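You operate a simulated robot arm through the tools that you are given. There is no shell and no other tool.

You are at the controls of a simulated robot arm. One attempt, no reset.

JOB
Lock the holder and tighten the hub's bolts to 4 newton metres, one, two, three.
Fine: one run a bolt; put the tool marked torque back. Set down upright: tool marked torque.

It is judged by the outcome, as a careful person would: the job done as asked, and still so three seconds after it is handed in. It fails if anything else is knocked over, pushed out of place, dropped, spilled or broken.

ROBOT AND FRAMES
A 7-joint arm with a two-finger parallel gripper, fixed in place. Base frame: the origin is on the floor under the middle of its stand, x ahead of it, y to its left, z up; the work surface is at about z = 850. Lengths are in mm, angles in degrees, forces in N, time in s.
With the tool pointing down near the work surface it reaches from about 300 to 700 mm from the base axis. Its first joint turns from -66.0 to 66.0 degrees. Payload 1.57 kg.
The TCP is the grasp point between the finger pads, 30 mm short of the fingertips. In the tool frame z runs along the fingers and y along their closing line. Largest opening 110 mm; finger width 24, thickness 12; the body of the gripper, 48 by 112 mm, starts 78 mm behind the TCP.
Orientation is that of the tool frame in the base frame, as [roll, pitch, yaw] about the fixed x, y, z axes, in that order (R = Rz(yaw) Ry(pitch) Rx(roll)). With the fingers straight down and closing along the base's y, the tool's x points along the base's -x, its y along +y and its z along -z.

CONTROLS
- The arm moves only by the tool send_rows. Its argument "moves" is text: rows parted by semicolons, each of 6 numbers parted by spaces: the shift along the tool's x, y, z in mm, then the turn, a rotation vector about the tool's x, y, z in degrees. In form: x y z ax ay az; .... A call has 1 to 20 rows; each row is the pose to reach, as a shift and turn from the pose commanded when the call began, along the tool's axes at that moment. "grip" is the closure in counts, from 0 (fully open) to 255 (shut), set as the call begins (left out, the last holds). Rows are played at 5 a second. More than 50 mm and 8.6 degrees between two rows, or a gripper value outside its range, and nothing of the call is played. Where a pose cannot be reached the arm comes as near as it can. A force on the tool above 50 N (or 10 N above the force at the start of the call, whichever is more), or a blocked arm, ends the call early, and 0.2 s more pass. The fingers move at their own pace (about 108 mm/s each) and stop on an object; they squeeze with about 41 N. The grip force told is the motor's: it shows also when the fingers shut on nothing. Time passes only in rows, and 0.2 s behind the last, so rows that repeat a pose let the fingers close. The reply holds the time, the measured pose of the TCP, the force on the tool along the base axes, the opening and the grip force, in the units named above and with some noise, with the torque about the TCP (base axes, N m) and any sound that the robot's microphone picked up.
- Cameras (640 x 400 px; columns grow to the right, rows downward): "scene" is fixed at [178, -398.4, 1410.1]; the picture's right is [0.62, -0.78, 0.00], its down [-0.48, -0.38, -0.79] and it looks along [0.62, 0.49, -0.61] (base axes); focal length 277 px, centre (320, 200). "wrist" rides on the gripper at [70, 16, -141] in the tool frame; the picture's right is [-0.23, 0.97, 0.00], its down [-0.86, -0.20, -0.48] and it looks along [-0.47, -0.11, 0.88] (tool axes); focal length 222 px, centre (320, 200). There is no depth. A picture from a camera that has moved, and an enlarged one, comes with that camera's place and axes in the base frame and with its lens. The place of the scene camera against the robot may be out by one fixed shift of up to 18 mm in any direction.
- get_image(camera): a new picture of that camera. The clock stands still meanwhile.
- enlarge(camera, box): a new picture of the part [left, top, right, bottom] of that camera's present view, enlarged. The clock stands still meanwhile.
- hand_in(): hands the job in; it is judged then, once.

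Nothing tells you positions but the pictures and the camera data. Unless the task says otherwise, let go and move clear before handing in.

The tools are called by a JSON object that holds its "method" and its "body". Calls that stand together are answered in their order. send_rows: Moves the arm, as the interface text tells. Its arguments: {"type":"object","properties":{"moves":{"type":"string"},"grip":{"type":"number"}},"required":["moves"]} The other tools are called the same way: get_image (camera) takes a picture; enlarge (camera, box) takes an enlarged picture of a part of a camera's view; hand_in () hands the job in.

At the start:

```text
clock: 0.0
eef_pos: [409.9, -141.2, 1197.2]
orientation: [179.9, 0.0, -180.0]
contact_force: [-0.4, 0.3, -0.7]
torque: [-0.01, -0.02, 0.03]
finger_gap: 109.9
finger_force: 0.1
```

scene: 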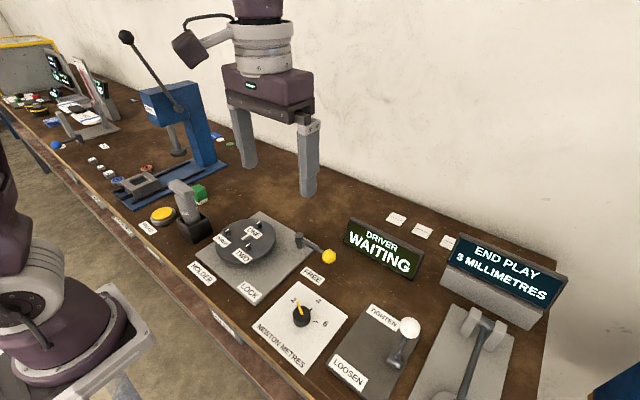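
wrist: 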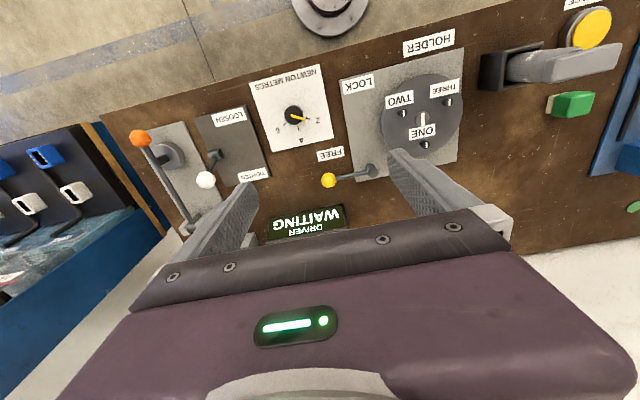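

I see a bench with a hub on a holder plate (bolts ONE, TWO, THREE), a lock lever with a yellow knob, a newton-metre dial, a tighten/loosen lever and a driver display saying WAITING. I'll look closer at each before moving.

{"method": "enlarge", "body": {"camera": "scene", "box": [180, 180, 350, 290]}}

{"method": "enlarge", "body": {"camera": "scene", "box": [240, 270, 440, 400]}}

{"method": "enlarge", "body": {"camera": "scene", "box": [90, 120, 250, 250]}}

{"method": "enlarge", "body": {"camera": "scene", "box": [330, 190, 600, 400]}}

{"method": "enlarge", "body": {"camera": "wrist", "box": [320, 0, 640, 200]}}

{"method": "enlarge", "body": {"camera": "wrist", "box": [100, 50, 360, 250]}}

{"method": "enlarge", "body": {"camera": "scene", "box": [0, 30, 140, 180]}}

```text
3.64 times, centred on (265, 235) of scene
camera zoom: at [178.0, -398.4, 1410.1], right [0.62, -0.78, 0.0], down [-0.48, -0.38, -0.79], along [0.62, 0.49, -0.61], focal length 1008 px, centre (520, 73)
```

zoom: 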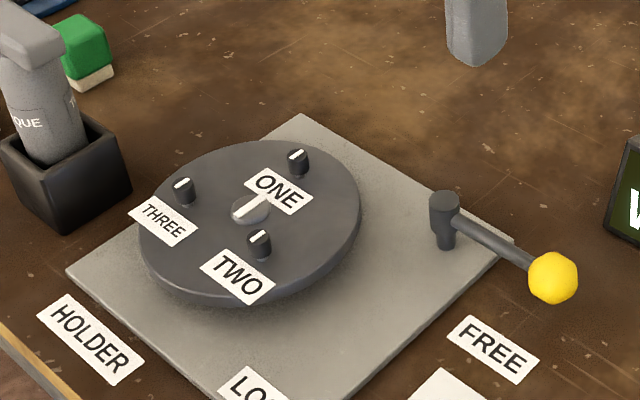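

```text
3.08 times, centred on (340, 335) of scene
camera zoom: at [178.0, -398.4, 1410.1], right [0.62, -0.78, 0.0], down [-0.48, -0.38, -0.79], along [0.62, 0.49, -0.61], focal length 853 px, centre (258, -215)
```

zoom: 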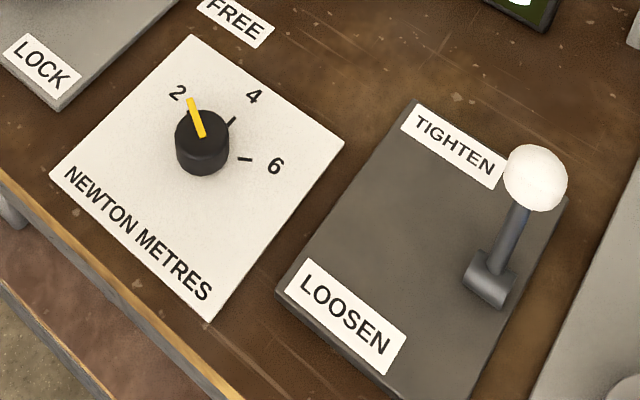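

```text
3.08 times, centred on (170, 185) of scene
camera zoom: at [178.0, -398.4, 1410.1], right [0.62, -0.78, 0.0], down [-0.48, -0.38, -0.79], along [0.62, 0.49, -0.61], focal length 853 px, centre (782, 246)
```

zoom: 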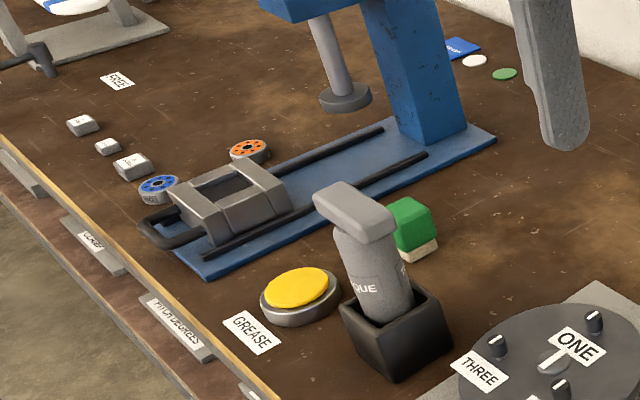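

```text
1.90 times, centred on (465, 295) of scene
camera zoom: at [178.0, -398.4, 1410.1], right [0.62, -0.78, 0.0], down [-0.48, -0.38, -0.79], along [0.62, 0.49, -0.61], focal length 528 px, centre (44, 19)
```

zoom: 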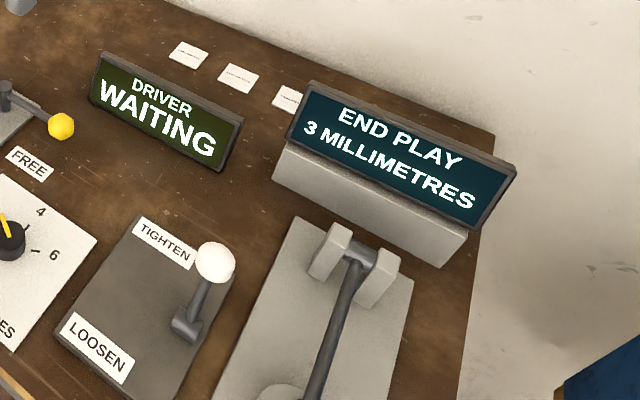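

```text
2.00 times, centred on (480, 100) of wrist
camera zoom: at [339.6, -123.7, 1339.8], right [0.23, 0.97, 0.0], down [0.86, -0.2, 0.48], along [0.47, -0.11, -0.88], focal length 444 px, centre (0, 400)
```

zoom: 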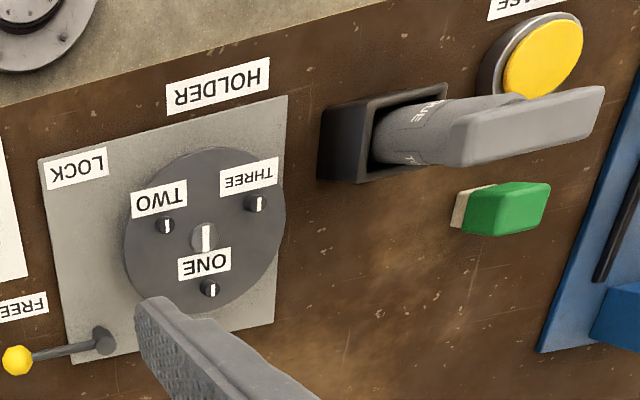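

```text
2.00 times, centred on (230, 150) of wrist
camera zoom: at [339.6, -123.7, 1339.8], right [0.23, 0.97, 0.0], down [0.86, -0.2, 0.48], along [0.47, -0.11, -0.88], focal length 444 px, centre (500, 300)
```

zoom: 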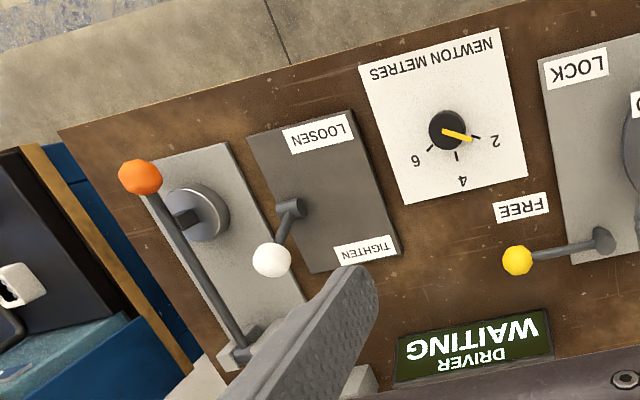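

```text
2.67 times, centred on (70, 105) of scene
camera zoom: at [178.0, -398.4, 1410.1], right [0.62, -0.78, 0.0], down [-0.48, -0.38, -0.79], along [0.62, 0.49, -0.61], focal length 739 px, centre (987, 453)
```

zoom: 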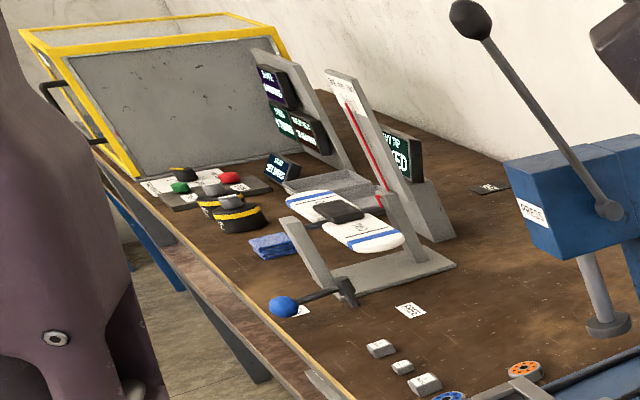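

The hub's lock lever points at FREE, the dial reads 2, and the tool marked TORQUE stands in a black box to the left of the hub. I'll read the small cards and check the other labels and the lever state before moving.

{"method": "enlarge", "body": {"camera": "scene", "box": [380, 205, 470, 255]}}

{"method": "enlarge", "body": {"camera": "scene", "box": [140, 170, 220, 250]}}

{"method": "enlarge", "body": {"camera": "scene", "box": [90, 190, 250, 350]}}

{"method": "enlarge", "body": {"camera": "wrist", "box": [460, 0, 640, 140]}}

```text
7.11 times, centred on (425, 230) of scene
camera zoom: at [178.0, -398.4, 1410.1], right [0.62, -0.78, 0.0], down [-0.48, -0.38, -0.79], along [0.62, 0.49, -0.61], focal length 1972 px, centre (-427, -13)
```

zoom: 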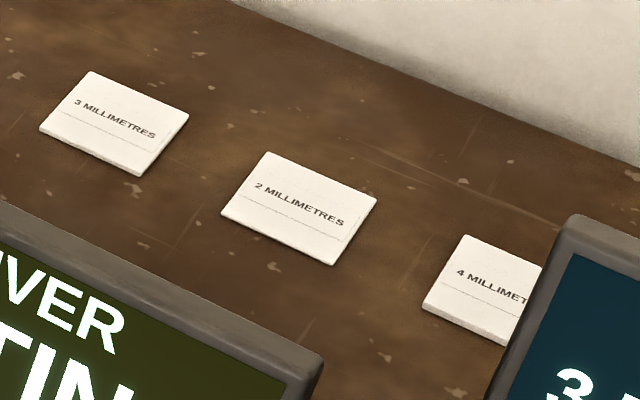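

```text
5.00 times, centred on (180, 210) of scene
camera zoom: at [178.0, -398.4, 1410.1], right [0.62, -0.78, 0.0], down [-0.48, -0.38, -0.79], along [0.62, 0.49, -0.61], focal length 1386 px, centre (1020, 150)
```

zoom: 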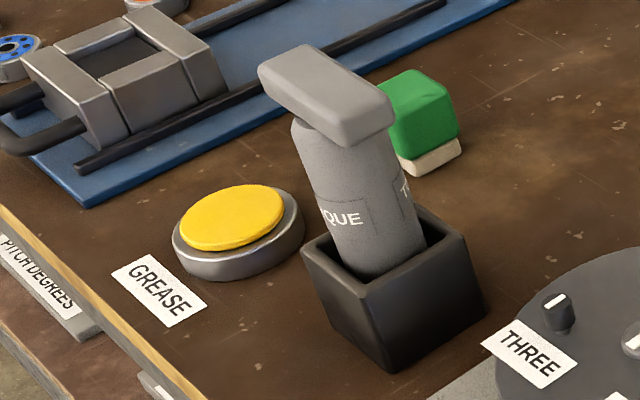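

```text
2.50 times, centred on (170, 270) of scene
camera zoom: at [178.0, -398.4, 1410.1], right [0.62, -0.78, 0.0], down [-0.48, -0.38, -0.79], along [0.62, 0.49, -0.61], focal length 693 px, centre (695, 25)
```

zoom: 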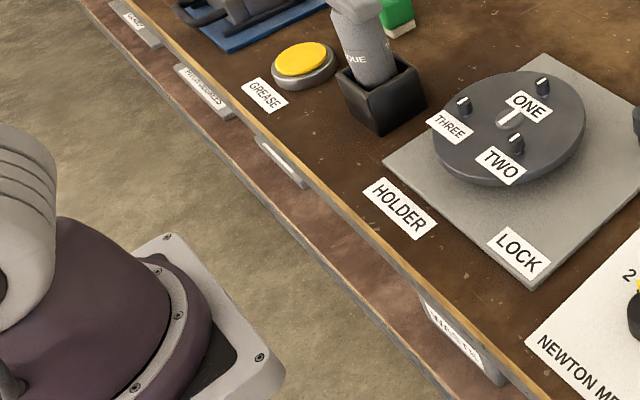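

```text
2.86 times, centred on (550, 70) of wrist
camera zoom: at [339.6, -123.7, 1339.8], right [0.23, 0.97, 0.0], down [0.86, -0.2, 0.48], along [0.47, -0.11, -0.88], focal length 635 px, centre (-337, 571)
```

zoom: 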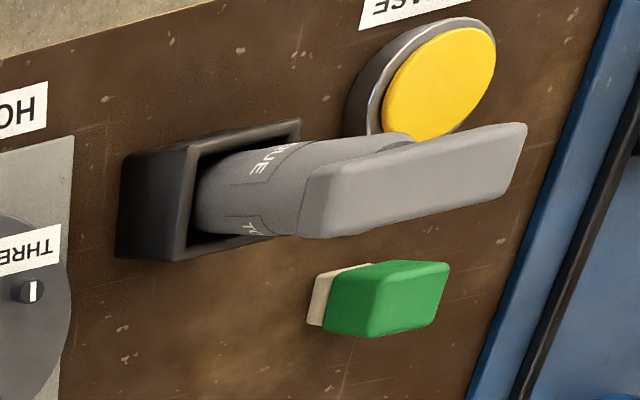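

The cards are only end-play tickets and not part of this job. I'll come down a bit to look at the dial, the lock lever and the tighten/loosen lever with the wrist camera.

{"method": "send_rows", "body": {"moves": "0 -10 40 0 0 0; 10 -30 80 0 0 0; 20 -50 120 0 0 0; 30 -60 150 0 0 0; 30 -60 150 0 0 0", "grip": 0}}

{"method": "get_image", "body": {"camera": "wrist"}}

```text
clock: 1.2
eef_pos: [377.3, -201.5, 1047.2]
orientation: [180.0, 0.0, 180.0]
contact_force: [0.1, -0.1, 0.6]
torque: [0.01, 0.01, 0.0]
finger_gap: 109.9
finger_force: 0.1
```

```text
taken
camera wrist: at [307.3, -184.4, 1188.5], right [0.23, 0.97, 0.0], down [0.86, -0.2, 0.48], along [0.47, -0.11, -0.88], focal length 222 px, centre (320, 200)
```

wrist: 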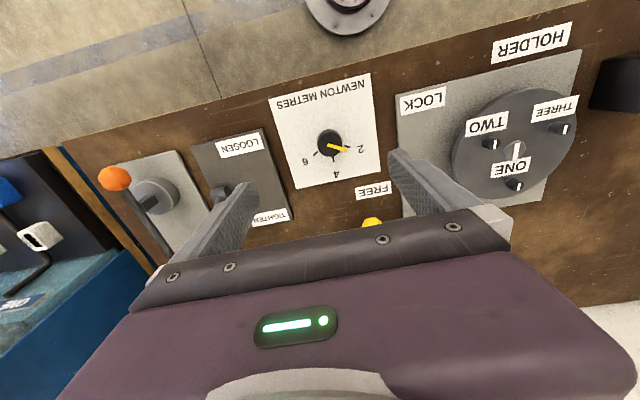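

The wrist camera sees the region just under and behind the fingers; the dial is nearly right below the TCP. I'll enlarge it.

{"method": "enlarge", "body": {"camera": "wrist", "box": [260, 70, 390, 210]}}

{"method": "enlarge", "body": {"camera": "wrist", "box": [400, 50, 620, 210]}}

{"method": "enlarge", "body": {"camera": "scene", "box": [260, 220, 430, 400]}}

```text
2.86 times, centred on (325, 140) of wrist
camera zoom: at [307.3, -184.4, 1188.5], right [0.23, 0.97, 0.0], down [0.86, -0.2, 0.48], along [0.47, -0.11, -0.88], focal length 635 px, centre (306, 371)
```

zoom: 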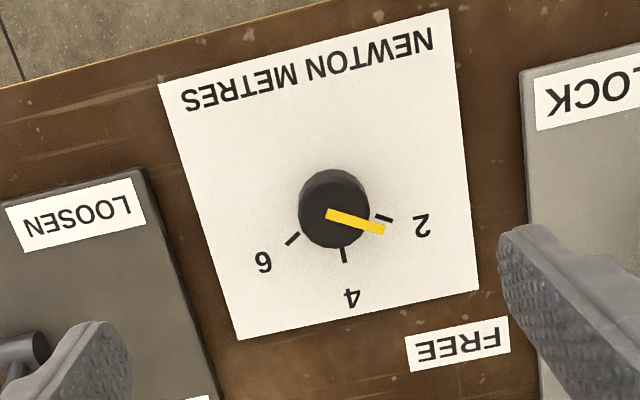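

```text
2.50 times, centred on (510, 130) of wrist
camera zoom: at [307.3, -184.4, 1188.5], right [0.23, 0.97, 0.0], down [0.86, -0.2, 0.48], along [0.47, -0.11, -0.88], focal length 555 px, centre (-155, 375)
```

zoom: 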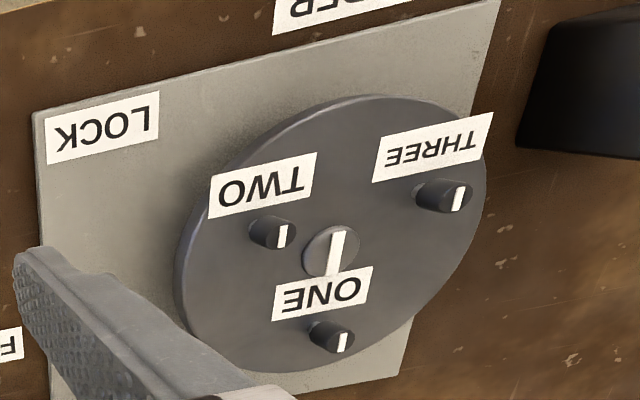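

```text
2.22 times, centred on (345, 310) of scene
camera zoom: at [178.0, -398.4, 1410.1], right [0.62, -0.78, 0.0], down [-0.48, -0.38, -0.79], along [0.62, 0.49, -0.61], focal length 616 px, centre (264, -44)
```

zoom: 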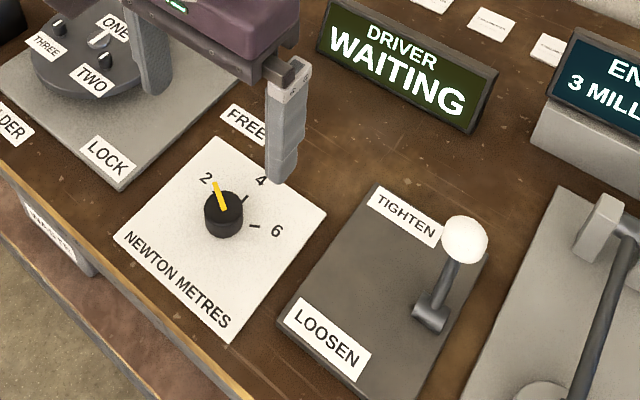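

The dial knob sits at about (391, -190), with 2 at +60° and 4 straight ahead (+x), so it needs a 60° clockwise turn. I'll turn the wrist so the fingers straddle the knob across its pointer and come down partway to check the alignment.

{"method": "send_rows", "body": {"moves": "-2 2 10 0 0 -7.5; -4 4 20 0 0 -15; -6 6 30 0 0 -22.5; -8 8 40 0 0 -30; -10 10 50 0 0 -37.5; -11 11 60 0 0 -45; -11 11 70 0 0 -52.5; -11 11 77 0 0 -60; -11 11 77 0 0 -60; -11 11 77 0 0 -60", "grip": 60}}

{"method": "get_image", "body": {"camera": "wrist"}}

{"method": "get_image", "body": {"camera": "scene"}}

```text
clock: 3.4
eef_pos: [392.2, -189.9, 971.2]
orientation: [180.0, 0.0, -120.0]
contact_force: [0.3, 0.1, -0.6]
torque: [-0.02, -0.01, -0.02]
finger_gap: 84.1
finger_force: 0.1
```

```text
taken
camera wrist: at [341.5, -241.5, 1112.0], right [-0.73, 0.68, 0.0], down [0.6, 0.64, 0.48], along [0.33, 0.35, -0.88], focal length 222 px, centre (320, 200)
```

wrist: 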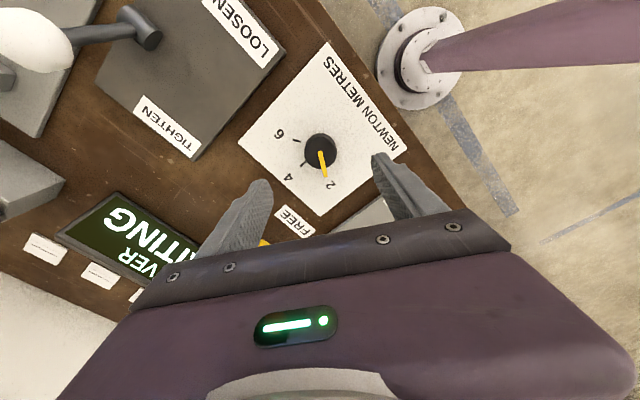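

```text
taken
```

scene: 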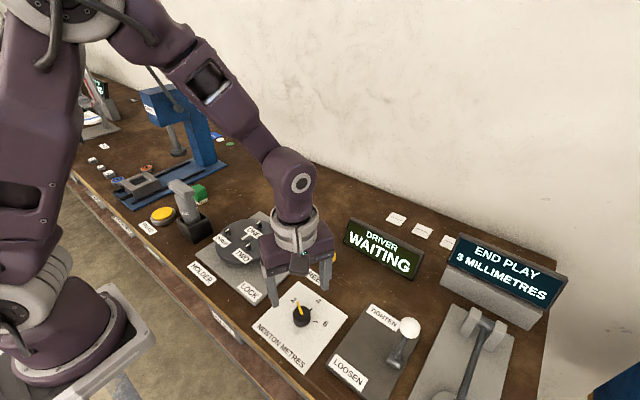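

{"method": "enlarge", "body": {"camera": "wrist", "box": [240, 90, 400, 220]}}

{"method": "enlarge", "body": {"camera": "wrist", "box": [0, 0, 220, 170]}}

```text
3.08 times, centred on (320, 155) of wrist
camera zoom: at [341.5, -241.5, 1112.0], right [-0.73, 0.68, 0.0], down [0.6, 0.64, 0.48], along [0.33, 0.35, -0.88], focal length 684 px, centre (320, 338)
```

zoom: 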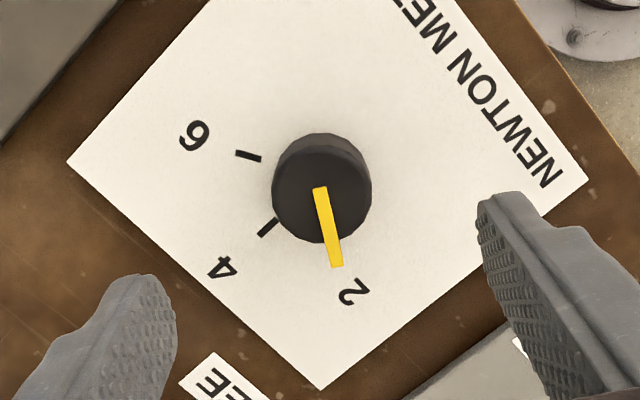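

```text
2.35 times, centred on (110, 85) of wrist
camera zoom: at [341.5, -241.5, 1112.0], right [-0.73, 0.68, 0.0], down [0.6, 0.64, 0.48], along [0.33, 0.35, -0.88], focal length 523 px, centre (814, 471)
```

zoom: 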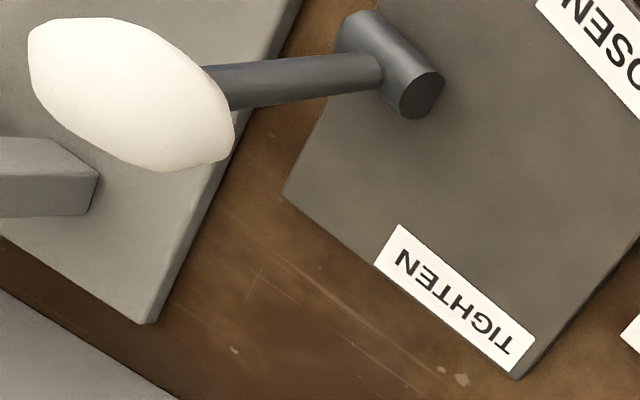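

The fingers straddle the knob well, centred near (390, -190), and its top is at roughly z = 882. I'll descend so the fingertips sit just above the plate.

{"method": "send_rows", "body": {"moves": "0 0 25 0 0 0; 0 0 50 0 0 0; 0 0 65 0 0 0; 0 0 76 0 0 0; 0 0 76 0 0 0", "grip": 100}}

{"method": "get_image", "body": {"camera": "wrist"}}

{"method": "enlarge", "body": {"camera": "scene", "box": [230, 240, 370, 380]}}

```text
clock: 4.6
eef_pos: [389.4, -190.9, 895.7]
orientation: [180.0, 0.0, -120.0]
contact_force: [0.0, -0.1, 0.2]
torque: [-0.03, -0.01, -0.01]
finger_gap: 67.1
finger_force: 0.1
```

```text
taken
camera wrist: at [340.2, -242.2, 1036.7], right [-0.73, 0.68, 0.0], down [0.6, 0.64, 0.48], along [0.33, 0.35, -0.88], focal length 222 px, centre (320, 200)
```

wrist: 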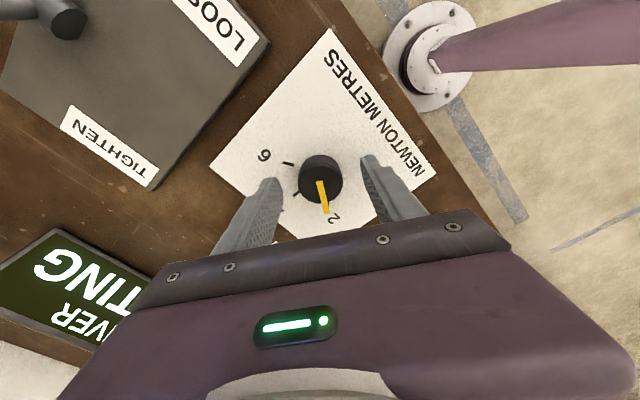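

```text
2.86 times, centred on (300, 310) of scene
camera zoom: at [178.0, -398.4, 1410.1], right [0.62, -0.78, 0.0], down [-0.48, -0.38, -0.79], along [0.62, 0.49, -0.61], focal length 792 px, centre (377, -114)
```

zoom: 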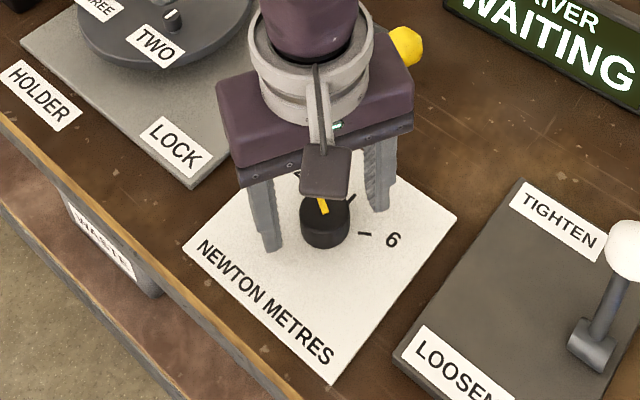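

The knob is between the fingers. I'll close on it and check the grip before turning.

{"method": "send_rows", "body": {"moves": "0 0 2 0 0 0; 0 0 2 0 0 0; 0 0 2 0 0 0; 0 0 2 0 0 0", "grip": 255}}

{"method": "enlarge", "body": {"camera": "wrist", "box": [220, 100, 420, 240]}}

```text
clock: 5.6
eef_pos: [390.4, -190.1, 893.6]
orientation: [180.0, 0.1, -120.0]
contact_force: [-9.1, -1.8, 30.5]
torque: [-0.27, 0.75, -0.02]
finger_gap: 35.9
finger_force: 42.5
```

```text
2.86 times, centred on (320, 170) of wrist
camera zoom: at [340.4, -241.6, 1035.2], right [-0.73, 0.68, 0.0], down [0.6, 0.64, 0.48], along [0.33, 0.35, -0.88], focal length 635 px, centre (320, 286)
```

zoom: 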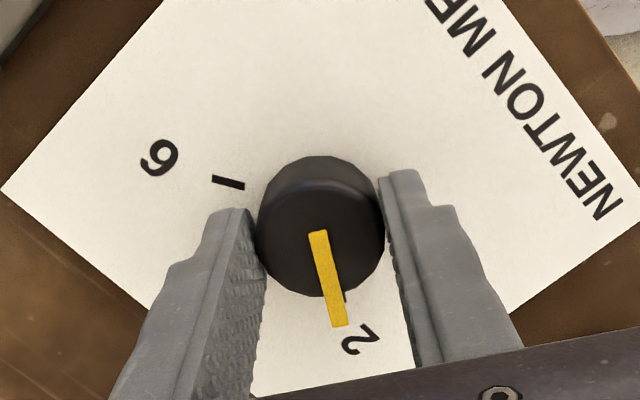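

The grip is on the knob (35.9 mm), but there's 30 N of upward force, so the fingertips may be touching the plate. I'll ease off, rise a few millimetres and re-grip.

{"method": "send_rows", "body": {"moves": "0 0 0 0 0 0; 0 0 -2 0 0 0; 0 0 -5 0 0 0; 0 0 -5 0 0 0", "grip": 130}}

{"method": "send_rows", "body": {"moves": "0 0 0 0 0 0; 0 0 0 0 0 0; 0 0 0 0 0 0; 0 0 0 0 0 0", "grip": 255}}

```text
clock: 6.6
eef_pos: [390.5, -189.7, 898.8]
orientation: [179.9, 0.1, -119.9]
contact_force: [-0.6, 0.6, 0.5]
torque: [-0.03, 0.01, 0.02]
finger_gap: 53.9
finger_force: 0.1
```

```text
clock: 7.6
eef_pos: [390.0, -189.4, 899.1]
orientation: [-179.9, 0.1, -119.9]
contact_force: [-1.3, 2.1, 0.5]
torque: [-0.05, -0.22, -0.02]
finger_gap: 35.7
finger_force: 42.7
```

That grip is clean. Now I'll turn 60° clockwise (as seen from above) to bring the pointer to 4.

{"method": "send_rows", "body": {"moves": "0 0 0 0 0 6; 0 0 0 0 0 12; 0 0 0 0 0 18; 0 0 0 0 0 24; 0 0 0 0 0 30; 0 0 0 0 0 36; 0 0 0 0 0 42; 0 0 0 0 0 48; 0 0 0 0 0 54; 0 0 0 0 0 60; 0 0 0 0 0 60; 0 0 0 0 0 60"}}

{"method": "enlarge", "body": {"camera": "wrist", "box": [220, 80, 420, 240]}}

{"method": "get_image", "body": {"camera": "scene"}}

```text
clock: 10.2
eef_pos: [390.6, -190.1, 898.3]
orientation: [180.0, 0.0, 180.0]
contact_force: [-1.1, 7.1, 14.5]
torque: [0.31, -0.62, -0.02]
finger_gap: 35.8
finger_force: 42.9
```

```text
2.50 times, centred on (320, 160) of wrist
camera zoom: at [320.5, -173.0, 1040.3], right [0.23, 0.97, 0.0], down [0.85, -0.2, 0.48], along [0.47, -0.11, -0.88], focal length 555 px, centre (320, 300)
```

zoom: 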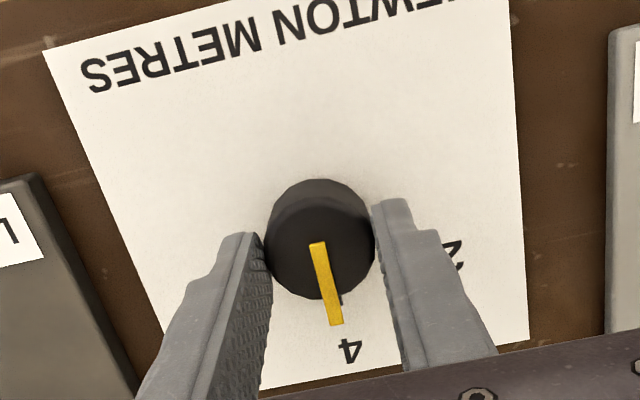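

```text
taken
```

scene: 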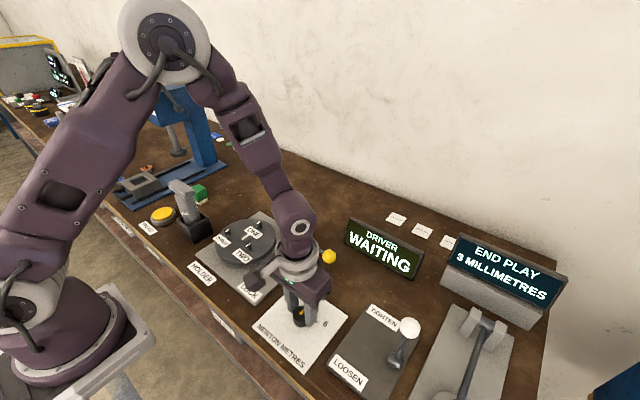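

The pointer is on 4. I'll release and rise, then check it from above.

{"method": "send_rows", "body": {"moves": "0 0 0 0 0 0; 0 0 0 0 0 0; 0 0 0 0 0 0; 0 0 -20 0 0 0; 0 0 -60 0 0 0; 0 0 -110 0 0 0; 0 0 -110 0 0 0", "grip": 120}}

{"method": "get_image", "body": {"camera": "wrist"}}

{"method": "enlarge", "body": {"camera": "wrist", "box": [240, 80, 400, 200]}}

```text
clock: 11.8
eef_pos: [391.7, -188.1, 1008.6]
orientation: [-180.0, 0.0, 180.0]
contact_force: [-0.2, -0.3, 0.7]
torque: [-0.01, 0.01, 0.02]
finger_gap: 58.1
finger_force: 0.1
```

```text
taken
camera wrist: at [320.9, -170.8, 1150.2], right [0.23, 0.97, 0.0], down [0.86, -0.2, 0.48], along [0.47, -0.11, -0.88], focal length 222 px, centre (320, 200)
```

wrist: 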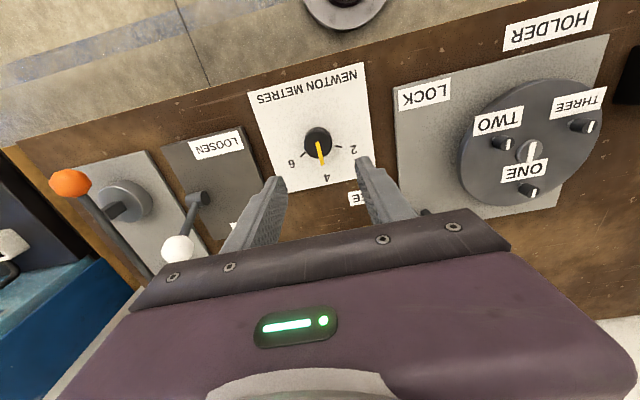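

```text
3.33 times, centred on (320, 140) of wrist
camera zoom: at [320.9, -170.8, 1150.2], right [0.23, 0.97, 0.0], down [0.86, -0.2, 0.48], along [0.47, -0.11, -0.88], focal length 740 px, centre (320, 400)
```

zoom: 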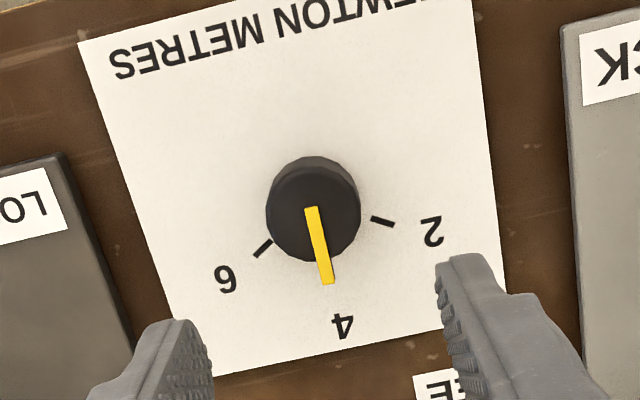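

The dial reads 4, and my triangulation puts the tighten/loosen lever tilted toward TIGHTEN already (ball at about x=453 vs pivot x=425). Next the lock lever: I'll go above its yellow knob at about (535, -150) with the wrist turned so the fingers straddle it.

{"method": "send_rows", "body": {"moves": "-12 3 0 0 0 -7.5; -24 7 0 0 0 -15; -36 10 0 0 0 -22.5; -48 13 0 0 0 -30; -60 17 0 0 0 -37.5; -72 20 0 0 0 -45; -84 23 0 0 0 -52.5; -96 27 0 0 0 -60; -108 30 0 0 0 -67.5; -120 33 0 0 0 -75; -132 37 0 0 0 -82.5; -144 40 0 0 0 -90; -144 40 0 0 0 -90; -144 40 0 0 0 -90", "grip": 100}}

{"method": "get_image", "body": {"camera": "wrist"}}

{"method": "get_image", "body": {"camera": "scene"}}

```text
clock: 14.8
eef_pos: [536.3, -149.1, 1008.3]
orientation: [179.9, 0.0, -90.0]
contact_force: [-0.1, -0.3, -0.2]
torque: [0.02, 0.02, 0.01]
finger_gap: 67.1
finger_force: 0.1
```

```text
taken
camera wrist: at [518.6, -218.2, 1149.5], right [-0.97, 0.23, 0.0], down [0.2, 0.86, 0.48], along [0.11, 0.47, -0.88], focal length 222 px, centre (320, 200)
```

wrist: 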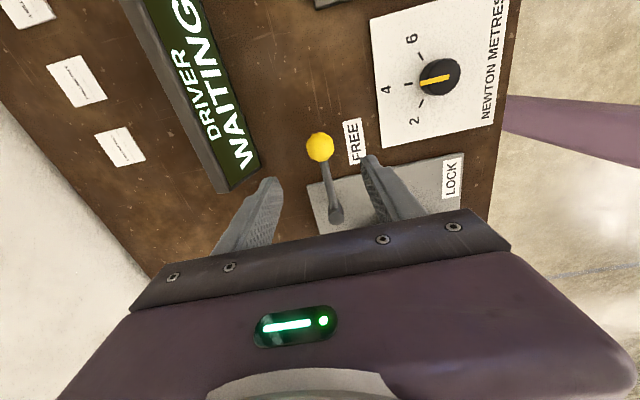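

```text
taken
```

scene: 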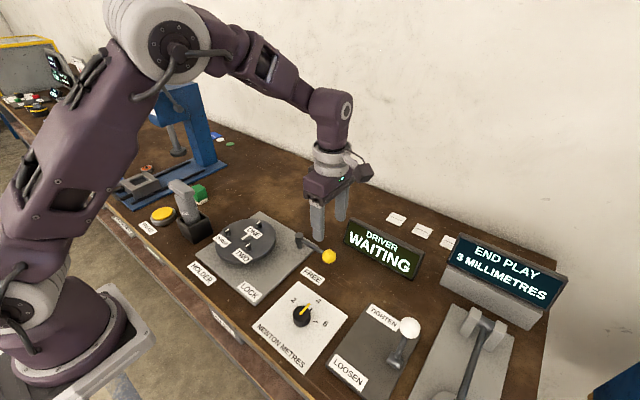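

The knob is at about (535, -149, 890), right under the TCP. I'll descend with the fingers straddling it.

{"method": "send_rows", "body": {"moves": "0 0 30 0 0 0; 0 0 60 0 0 0; 0 0 85 0 0 0; 0 0 100 0 0 0; 0 0 108 0 0 0; 0 0 108 0 0 0", "grip": 100}}

{"method": "get_image", "body": {"camera": "wrist"}}

{"method": "enlarge", "body": {"camera": "scene", "box": [230, 170, 430, 310]}}

```text
clock: 16.2
eef_pos: [535.3, -148.5, 900.5]
orientation: [-180.0, 0.0, -90.0]
contact_force: [0.4, -0.5, -0.1]
torque: [0.0, 0.02, -0.01]
finger_gap: 66.9
finger_force: 0.1
```

```text
taken
camera wrist: at [518.2, -218.5, 1041.9], right [-0.97, 0.23, 0.0], down [0.2, 0.86, 0.48], along [0.11, 0.47, -0.88], focal length 222 px, centre (320, 200)
```

wrist: 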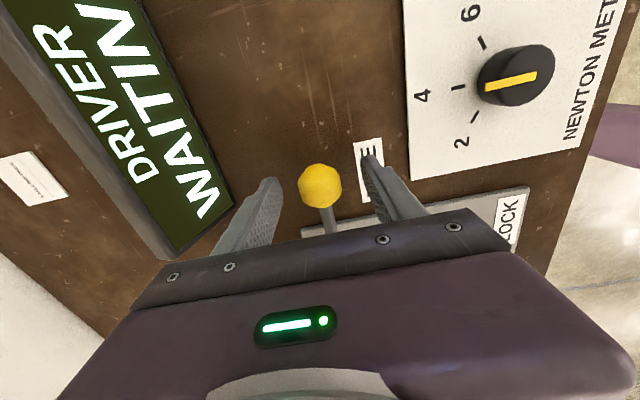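

```text
2.86 times, centred on (330, 240) of scene
camera zoom: at [178.0, -398.4, 1410.1], right [0.62, -0.78, 0.0], down [-0.48, -0.38, -0.79], along [0.62, 0.49, -0.61], focal length 792 px, centre (291, 86)
```

zoom: 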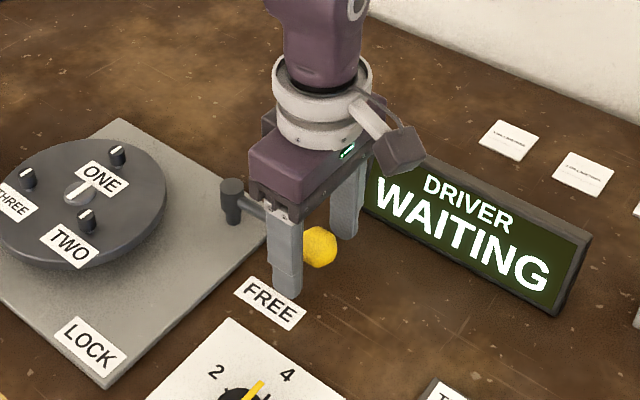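

The ball is between the pads. Closing on it.

{"method": "send_rows", "body": {"moves": "0 0 0 0 0 0; 0 0 0 0 0 0; 0 0 0 0 0 0; 0 0 0 0 0 0", "grip": 255}}

{"method": "get_image", "body": {"camera": "wrist"}}

```text
clock: 17.2
eef_pos: [533.6, -148.9, 900.4]
orientation: [180.0, 0.0, -90.0]
contact_force: [-0.8, -0.5, -4.0]
torque: [-0.04, -0.01, -0.01]
finger_gap: 31.1
finger_force: 40.3
```

```text
taken
camera wrist: at [518.2, -218.5, 1042.0], right [-0.97, 0.23, 0.0], down [0.2, 0.85, 0.48], along [0.11, 0.47, -0.88], focal length 222 px, centre (320, 200)
```

wrist: 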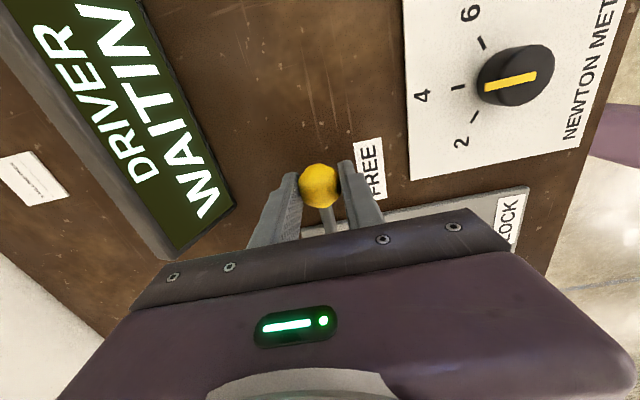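

The ball is held (31 mm). I'll swing the lever 45° along its arc about the pivot at roughly (534, -56), watching the forces.

{"method": "send_rows", "body": {"moves": "-0.4 8.2 0 0 0 5; -1.4 16.3 0 0 0 10; -3.2 24.3 0 0 0 15; -5.7 32.1 0 0 0 20; -8.8 39.7 0 0 0 25; -12.6 47 0 0 0 30; -17 53.9 0 0 0 35; -22 60.4 0 0 0 40; -27.5 66.5 0 0 0 45; -27.5 66.5 0 0 0 45"}}

{"method": "get_image", "body": {"camera": "wrist"}}

{"method": "enlarge", "body": {"camera": "scene", "box": [190, 170, 390, 310]}}

```text
clock: 19.4
eef_pos: [469.3, -123.2, 901.4]
orientation: [-179.9, 0.0, -135.3]
contact_force: [6.9, 0.0, 7.2]
torque: [-0.07, -0.14, -0.44]
finger_gap: 31.3
finger_force: 39.8
```

```text
taken
camera wrist: at [406.9, -159.5, 1042.2], right [-0.53, 0.85, 0.0], down [0.75, 0.46, 0.48], along [0.41, 0.25, -0.88], focal length 222 px, centre (320, 200)
```

wrist: 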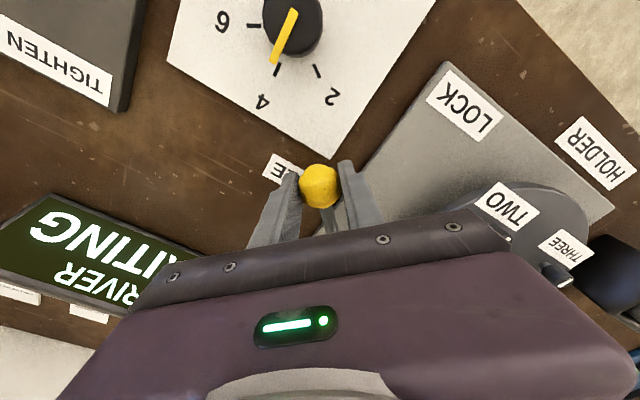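

```text
2.86 times, centred on (290, 240) of scene
camera zoom: at [178.1, -398.4, 1410.1], right [0.62, -0.78, 0.0], down [-0.48, -0.38, -0.79], along [0.62, 0.49, -0.61], focal length 792 px, centre (406, 86)
```

zoom: 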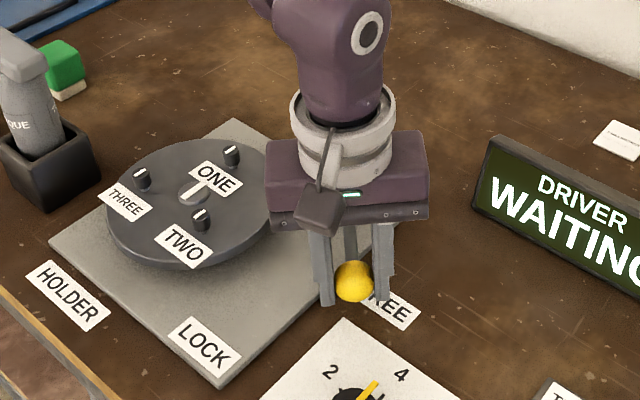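

The lever is following nicely. Continuing another 30° along the arc.

{"method": "send_rows", "body": {"moves": "-0.4 8.2 0 0 0 5; -1.4 16.3 0 0 0 10; -3.2 24.3 0 0 0 15; -5.7 32.1 0 0 0 20; -8.8 39.7 0 0 0 25; -12.6 47 0 0 0 30; -12.6 47 0 0 0 30"}}

{"method": "get_image", "body": {"camera": "wrist"}}

{"method": "enlarge", "body": {"camera": "scene", "box": [190, 170, 390, 310]}}

```text
clock: 21.0
eef_pos: [443.6, -80.5, 900.2]
orientation: [180.0, -0.1, -165.2]
contact_force: [-5.9, -3.0, -0.8]
torque: [0.01, 0.02, -0.14]
finger_gap: 31.2
finger_force: 39.9
```

```text
taken
camera wrist: at [371.8, -81.7, 1042.2], right [-0.03, 1.0, 0.0], down [0.88, 0.03, 0.48], along [0.48, 0.01, -0.88], focal length 222 px, centre (320, 200)
```

wrist: 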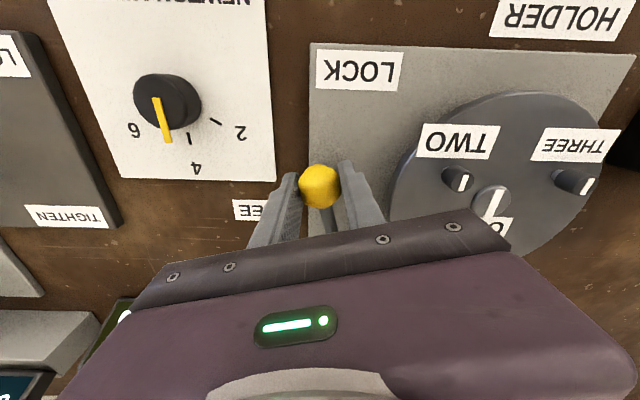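

```text
2.86 times, centred on (290, 240) of scene
camera zoom: at [177.9, -398.5, 1410.1], right [0.62, -0.78, 0.0], down [-0.48, -0.38, -0.79], along [0.62, 0.49, -0.61], focal length 792 px, centre (406, 86)
```

zoom: 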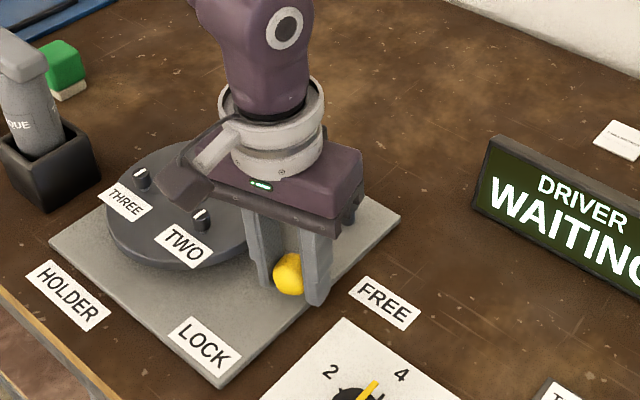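

Plenty of clearance to the hub so far. I'll go the last 15° toward LOCK and watch for the stop.

{"method": "send_rows", "body": {"moves": "-0.1 4.1 0 0 0 2.5; -0.4 8.2 0 0 0 5; -0.8 12.2 0 0 0 7.5; -1.4 16.3 0 0 0 10; -2.2 20.3 0 0 0 12.5; -3.2 24.3 0 0 0 15; -3.2 24.3 0 0 0 15"}}

{"method": "get_image", "body": {"camera": "wrist"}}

{"method": "enlarge", "body": {"camera": "scene", "box": [190, 170, 390, 310]}}

```text
clock: 22.0
eef_pos: [442.5, -71.9, 899.5]
orientation: [-179.6, 0.3, -175.2]
contact_force: [2.0, -14.4, -6.9]
torque: [-0.24, -0.02, 0.28]
finger_gap: 31.2
finger_force: 40.1
stopped in row 5: the force on the tool passed its limit at 58 N (the readings are from after the stop); the commanded pose is now the measured one
```

```text
taken
camera wrist: at [370.4, -58.8, 1041.2], right [0.15, 0.99, -0.01], down [0.87, -0.12, 0.48], along [0.48, -0.08, -0.87], focal length 222 px, centre (320, 200)
```

wrist: 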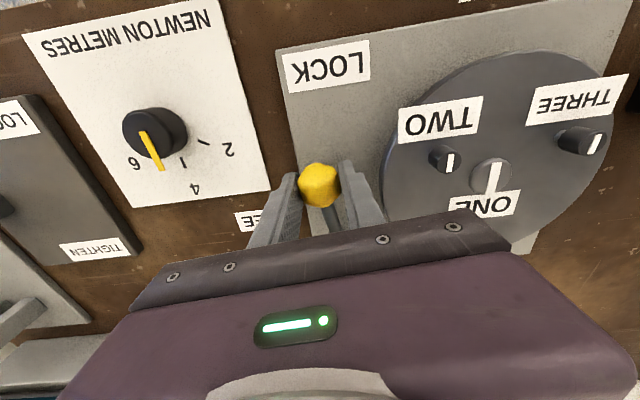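

```text
2.86 times, centred on (290, 240) of scene
camera zoom: at [178.2, -398.7, 1409.9], right [0.62, -0.78, 0.0], down [-0.48, -0.38, -0.79], along [0.62, 0.49, -0.61], focal length 792 px, centre (406, 86)
```

zoom: 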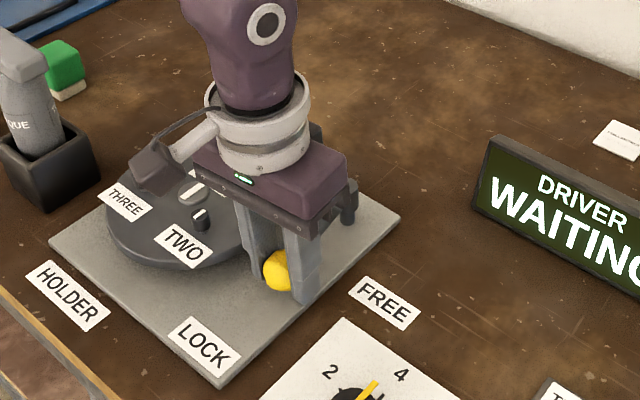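

The lever came up against a hard stop at about 80° of travel, on the LOCK side, with no contact with the hub. I'll release gently, rise and check that it stays.

{"method": "send_rows", "body": {"moves": "0 -1 0 0 0 0; 0 -1 0 0 0 0; 0 -1 0 0 0 0; 0 -1 -15 0 0 0; 0 -1 -40 0 0 0; 0 -1 -80 0 0 0; 0 -1 -120 0 0 0; 0 -1 -120 0 0 0", "grip": 145}}

{"method": "get_image", "body": {"camera": "wrist"}}

{"method": "get_image", "body": {"camera": "scene"}}

```text
clock: 23.8
eef_pos: [440.4, -68.7, 1020.4]
orientation: [-179.6, 0.3, -175.1]
contact_force: [0.5, 0.4, -0.2]
torque: [0.02, -0.02, -0.01]
finger_gap: 47.6
finger_force: 0.0
```

```text
taken
camera wrist: at [369.0, -56.6, 1161.7], right [0.14, 0.99, -0.01], down [0.87, -0.12, 0.48], along [0.48, -0.07, -0.88], focal length 222 px, centre (320, 200)
```

wrist: 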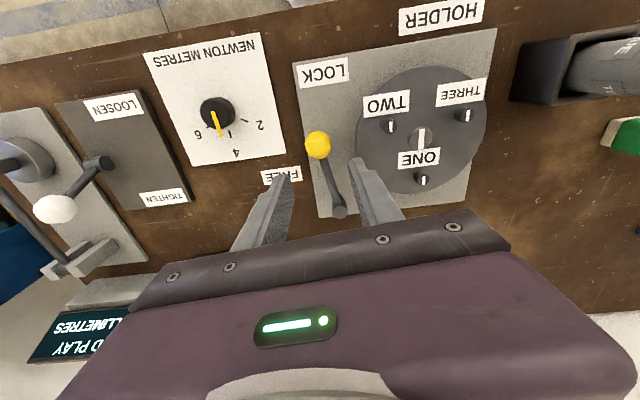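

```text
taken
```

scene: 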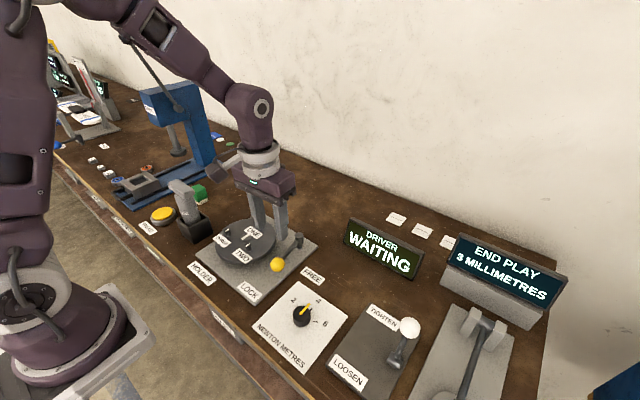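

The lever stays on the LOCK side against its stop, and the dial still reads 4. Now I'll raise and move over to the torque tool (around (395, 187), top near z≈1025) to look at its handle from above.

{"method": "send_rows", "body": {"moves": "0 0 -45 0 0 0; 0 0 -90 0 0 0; 0 0 -140 -0.2 0.1 2; 4 43 -140 -0.4 0.3 4.9; 8 86 -140 -0.4 0.3 4.9; 12 129 -140 -0.4 0.3 4.9; 16 172 -140 -0.4 0.3 4.9; 20 215 -140 -0.4 0.3 4.9; 24 259 -140 -0.4 0.3 4.9; 24 259 -140 -0.4 0.3 4.9; 24 259 -140 -0.4 0.3 4.9", "grip": 0}}

{"method": "get_image", "body": {"camera": "wrist"}}

{"method": "get_image", "body": {"camera": "scene"}}

```text
clock: 26.2
eef_pos: [394.1, 187.1, 1157.1]
orientation: [-180.0, 0.0, 179.8]
contact_force: [-0.5, 0.8, 0.5]
torque: [0.01, -0.01, -0.01]
finger_gap: 110.1
finger_force: 0.1
```

```text
taken
camera wrist: at [324.3, 204.4, 1299.6], right [0.23, 0.97, 0.0], down [0.86, -0.2, 0.48], along [0.47, -0.11, -0.88], focal length 222 px, centre (320, 200)
```

wrist: 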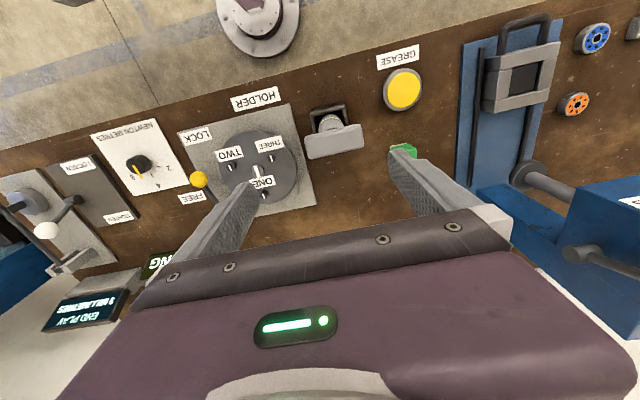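

```text
taken
```

scene: 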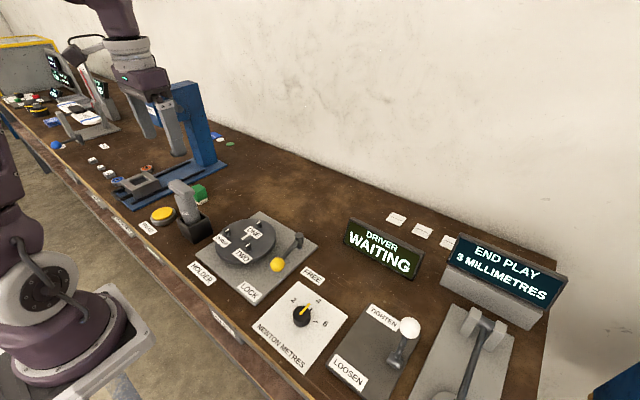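

{"method": "enlarge", "body": {"camera": "wrist", "box": [270, 70, 430, 190]}}

{"method": "enlarge", "body": {"camera": "scene", "box": [140, 160, 240, 260]}}

{"method": "enlarge", "body": {"camera": "scene", "box": [185, 190, 355, 310]}}

```text
3.33 times, centred on (350, 130) of wrist
camera zoom: at [324.3, 204.4, 1299.6], right [0.23, 0.97, 0.0], down [0.86, -0.2, 0.48], along [0.47, -0.11, -0.88], focal length 740 px, centre (220, 433)
```

zoom: 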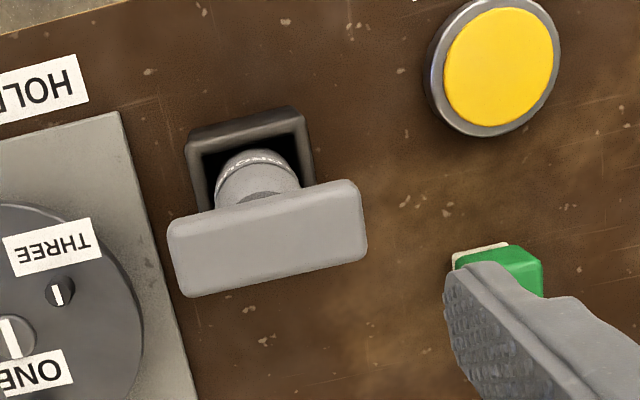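

```text
4.00 times, centred on (190, 210) of scene
camera zoom: at [178.0, -398.4, 1410.1], right [0.62, -0.78, 0.0], down [-0.48, -0.38, -0.79], along [0.62, 0.49, -0.61], focal length 1109 px, centre (840, 160)
```

zoom: 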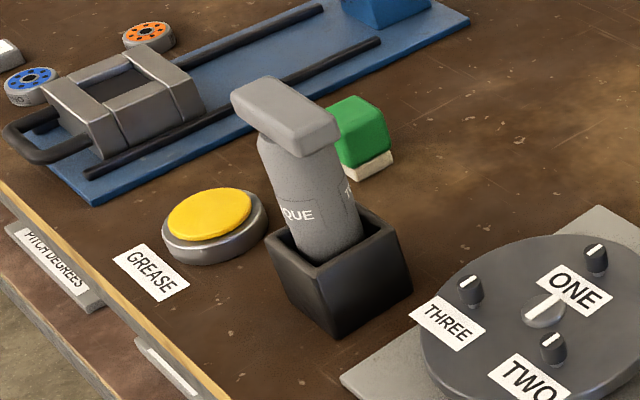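

```text
3.33 times, centred on (270, 250) of scene
camera zoom: at [178.0, -398.4, 1410.1], right [0.62, -0.78, 0.0], down [-0.48, -0.38, -0.79], along [0.62, 0.49, -0.61], focal length 924 px, centre (487, 33)
```

zoom: 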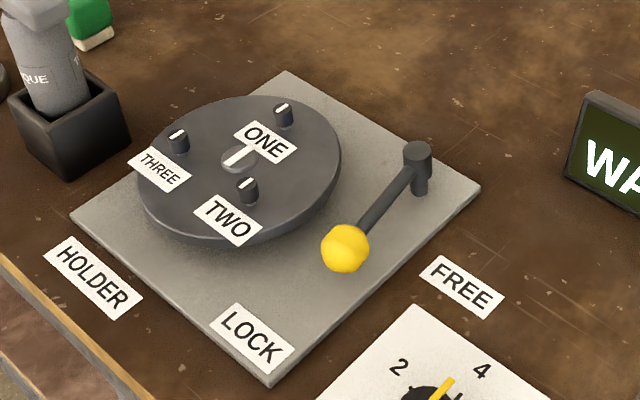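

The handle is a T-bar lying along y, about 69 × 29 mm, centred near (397, 205) with its top around z≈1018. I'll grip it by its two ends, which leaves the body hanging free between the fingers. First I'll line up just above it.

{"method": "send_rows", "body": {"moves": "-1 9 30 0 0 0; -2.5 18.4 60 0 0 0; -2.5 18.4 82 0 0 0; -2.5 18.4 82 0 0 0; -2.5 18.4 82 0 0 0", "grip": 0}}

{"method": "get_image", "body": {"camera": "wrist"}}

{"method": "enlarge", "body": {"camera": "wrist", "box": [220, 90, 420, 240]}}

{"method": "enlarge", "body": {"camera": "scene", "box": [110, 90, 270, 260]}}

```text
clock: 27.4
eef_pos: [398.7, 203.4, 1077.0]
orientation: [179.9, 0.1, 179.9]
contact_force: [-0.2, 0.7, -0.7]
torque: [-0.03, -0.02, 0.01]
finger_gap: 110.0
finger_force: 0.0
```

```text
taken
camera wrist: at [328.8, 221.0, 1219.1], right [0.23, 0.97, 0.0], down [0.86, -0.2, 0.48], along [0.47, -0.11, -0.88], focal length 222 px, centre (320, 200)
```

wrist: 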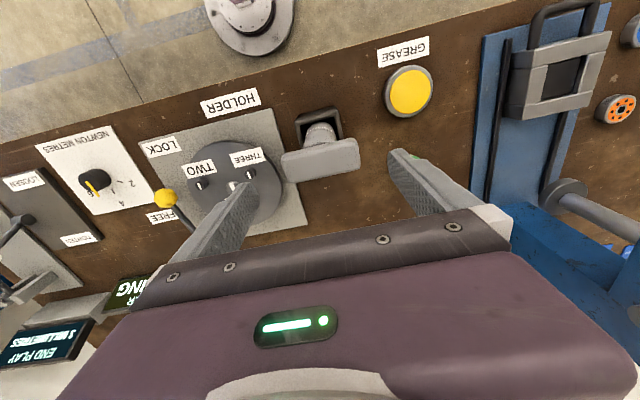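

```text
2.67 times, centred on (320, 165) of wrist
camera zoom: at [328.8, 221.0, 1219.1], right [0.23, 0.97, 0.0], down [0.86, -0.2, 0.48], along [0.47, -0.11, -0.88], focal length 592 px, centre (320, 293)
```

zoom: 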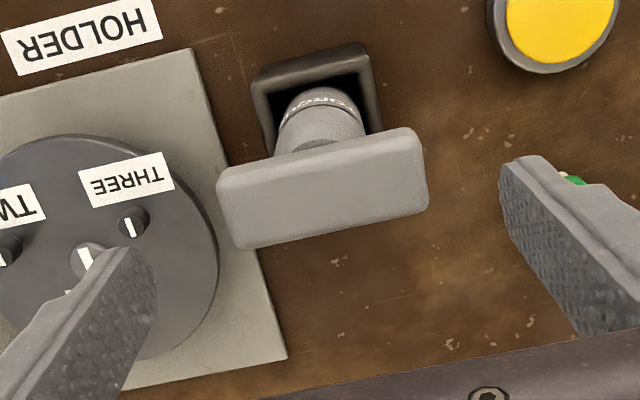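

```text
2.35 times, centred on (190, 175) of scene
camera zoom: at [178.0, -398.4, 1410.1], right [0.62, -0.78, 0.0], down [-0.48, -0.38, -0.79], along [0.62, 0.49, -0.61], focal length 652 px, centre (626, 259)
```

zoom: 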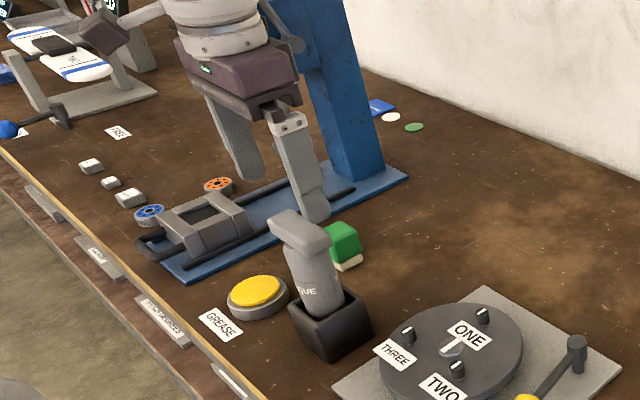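

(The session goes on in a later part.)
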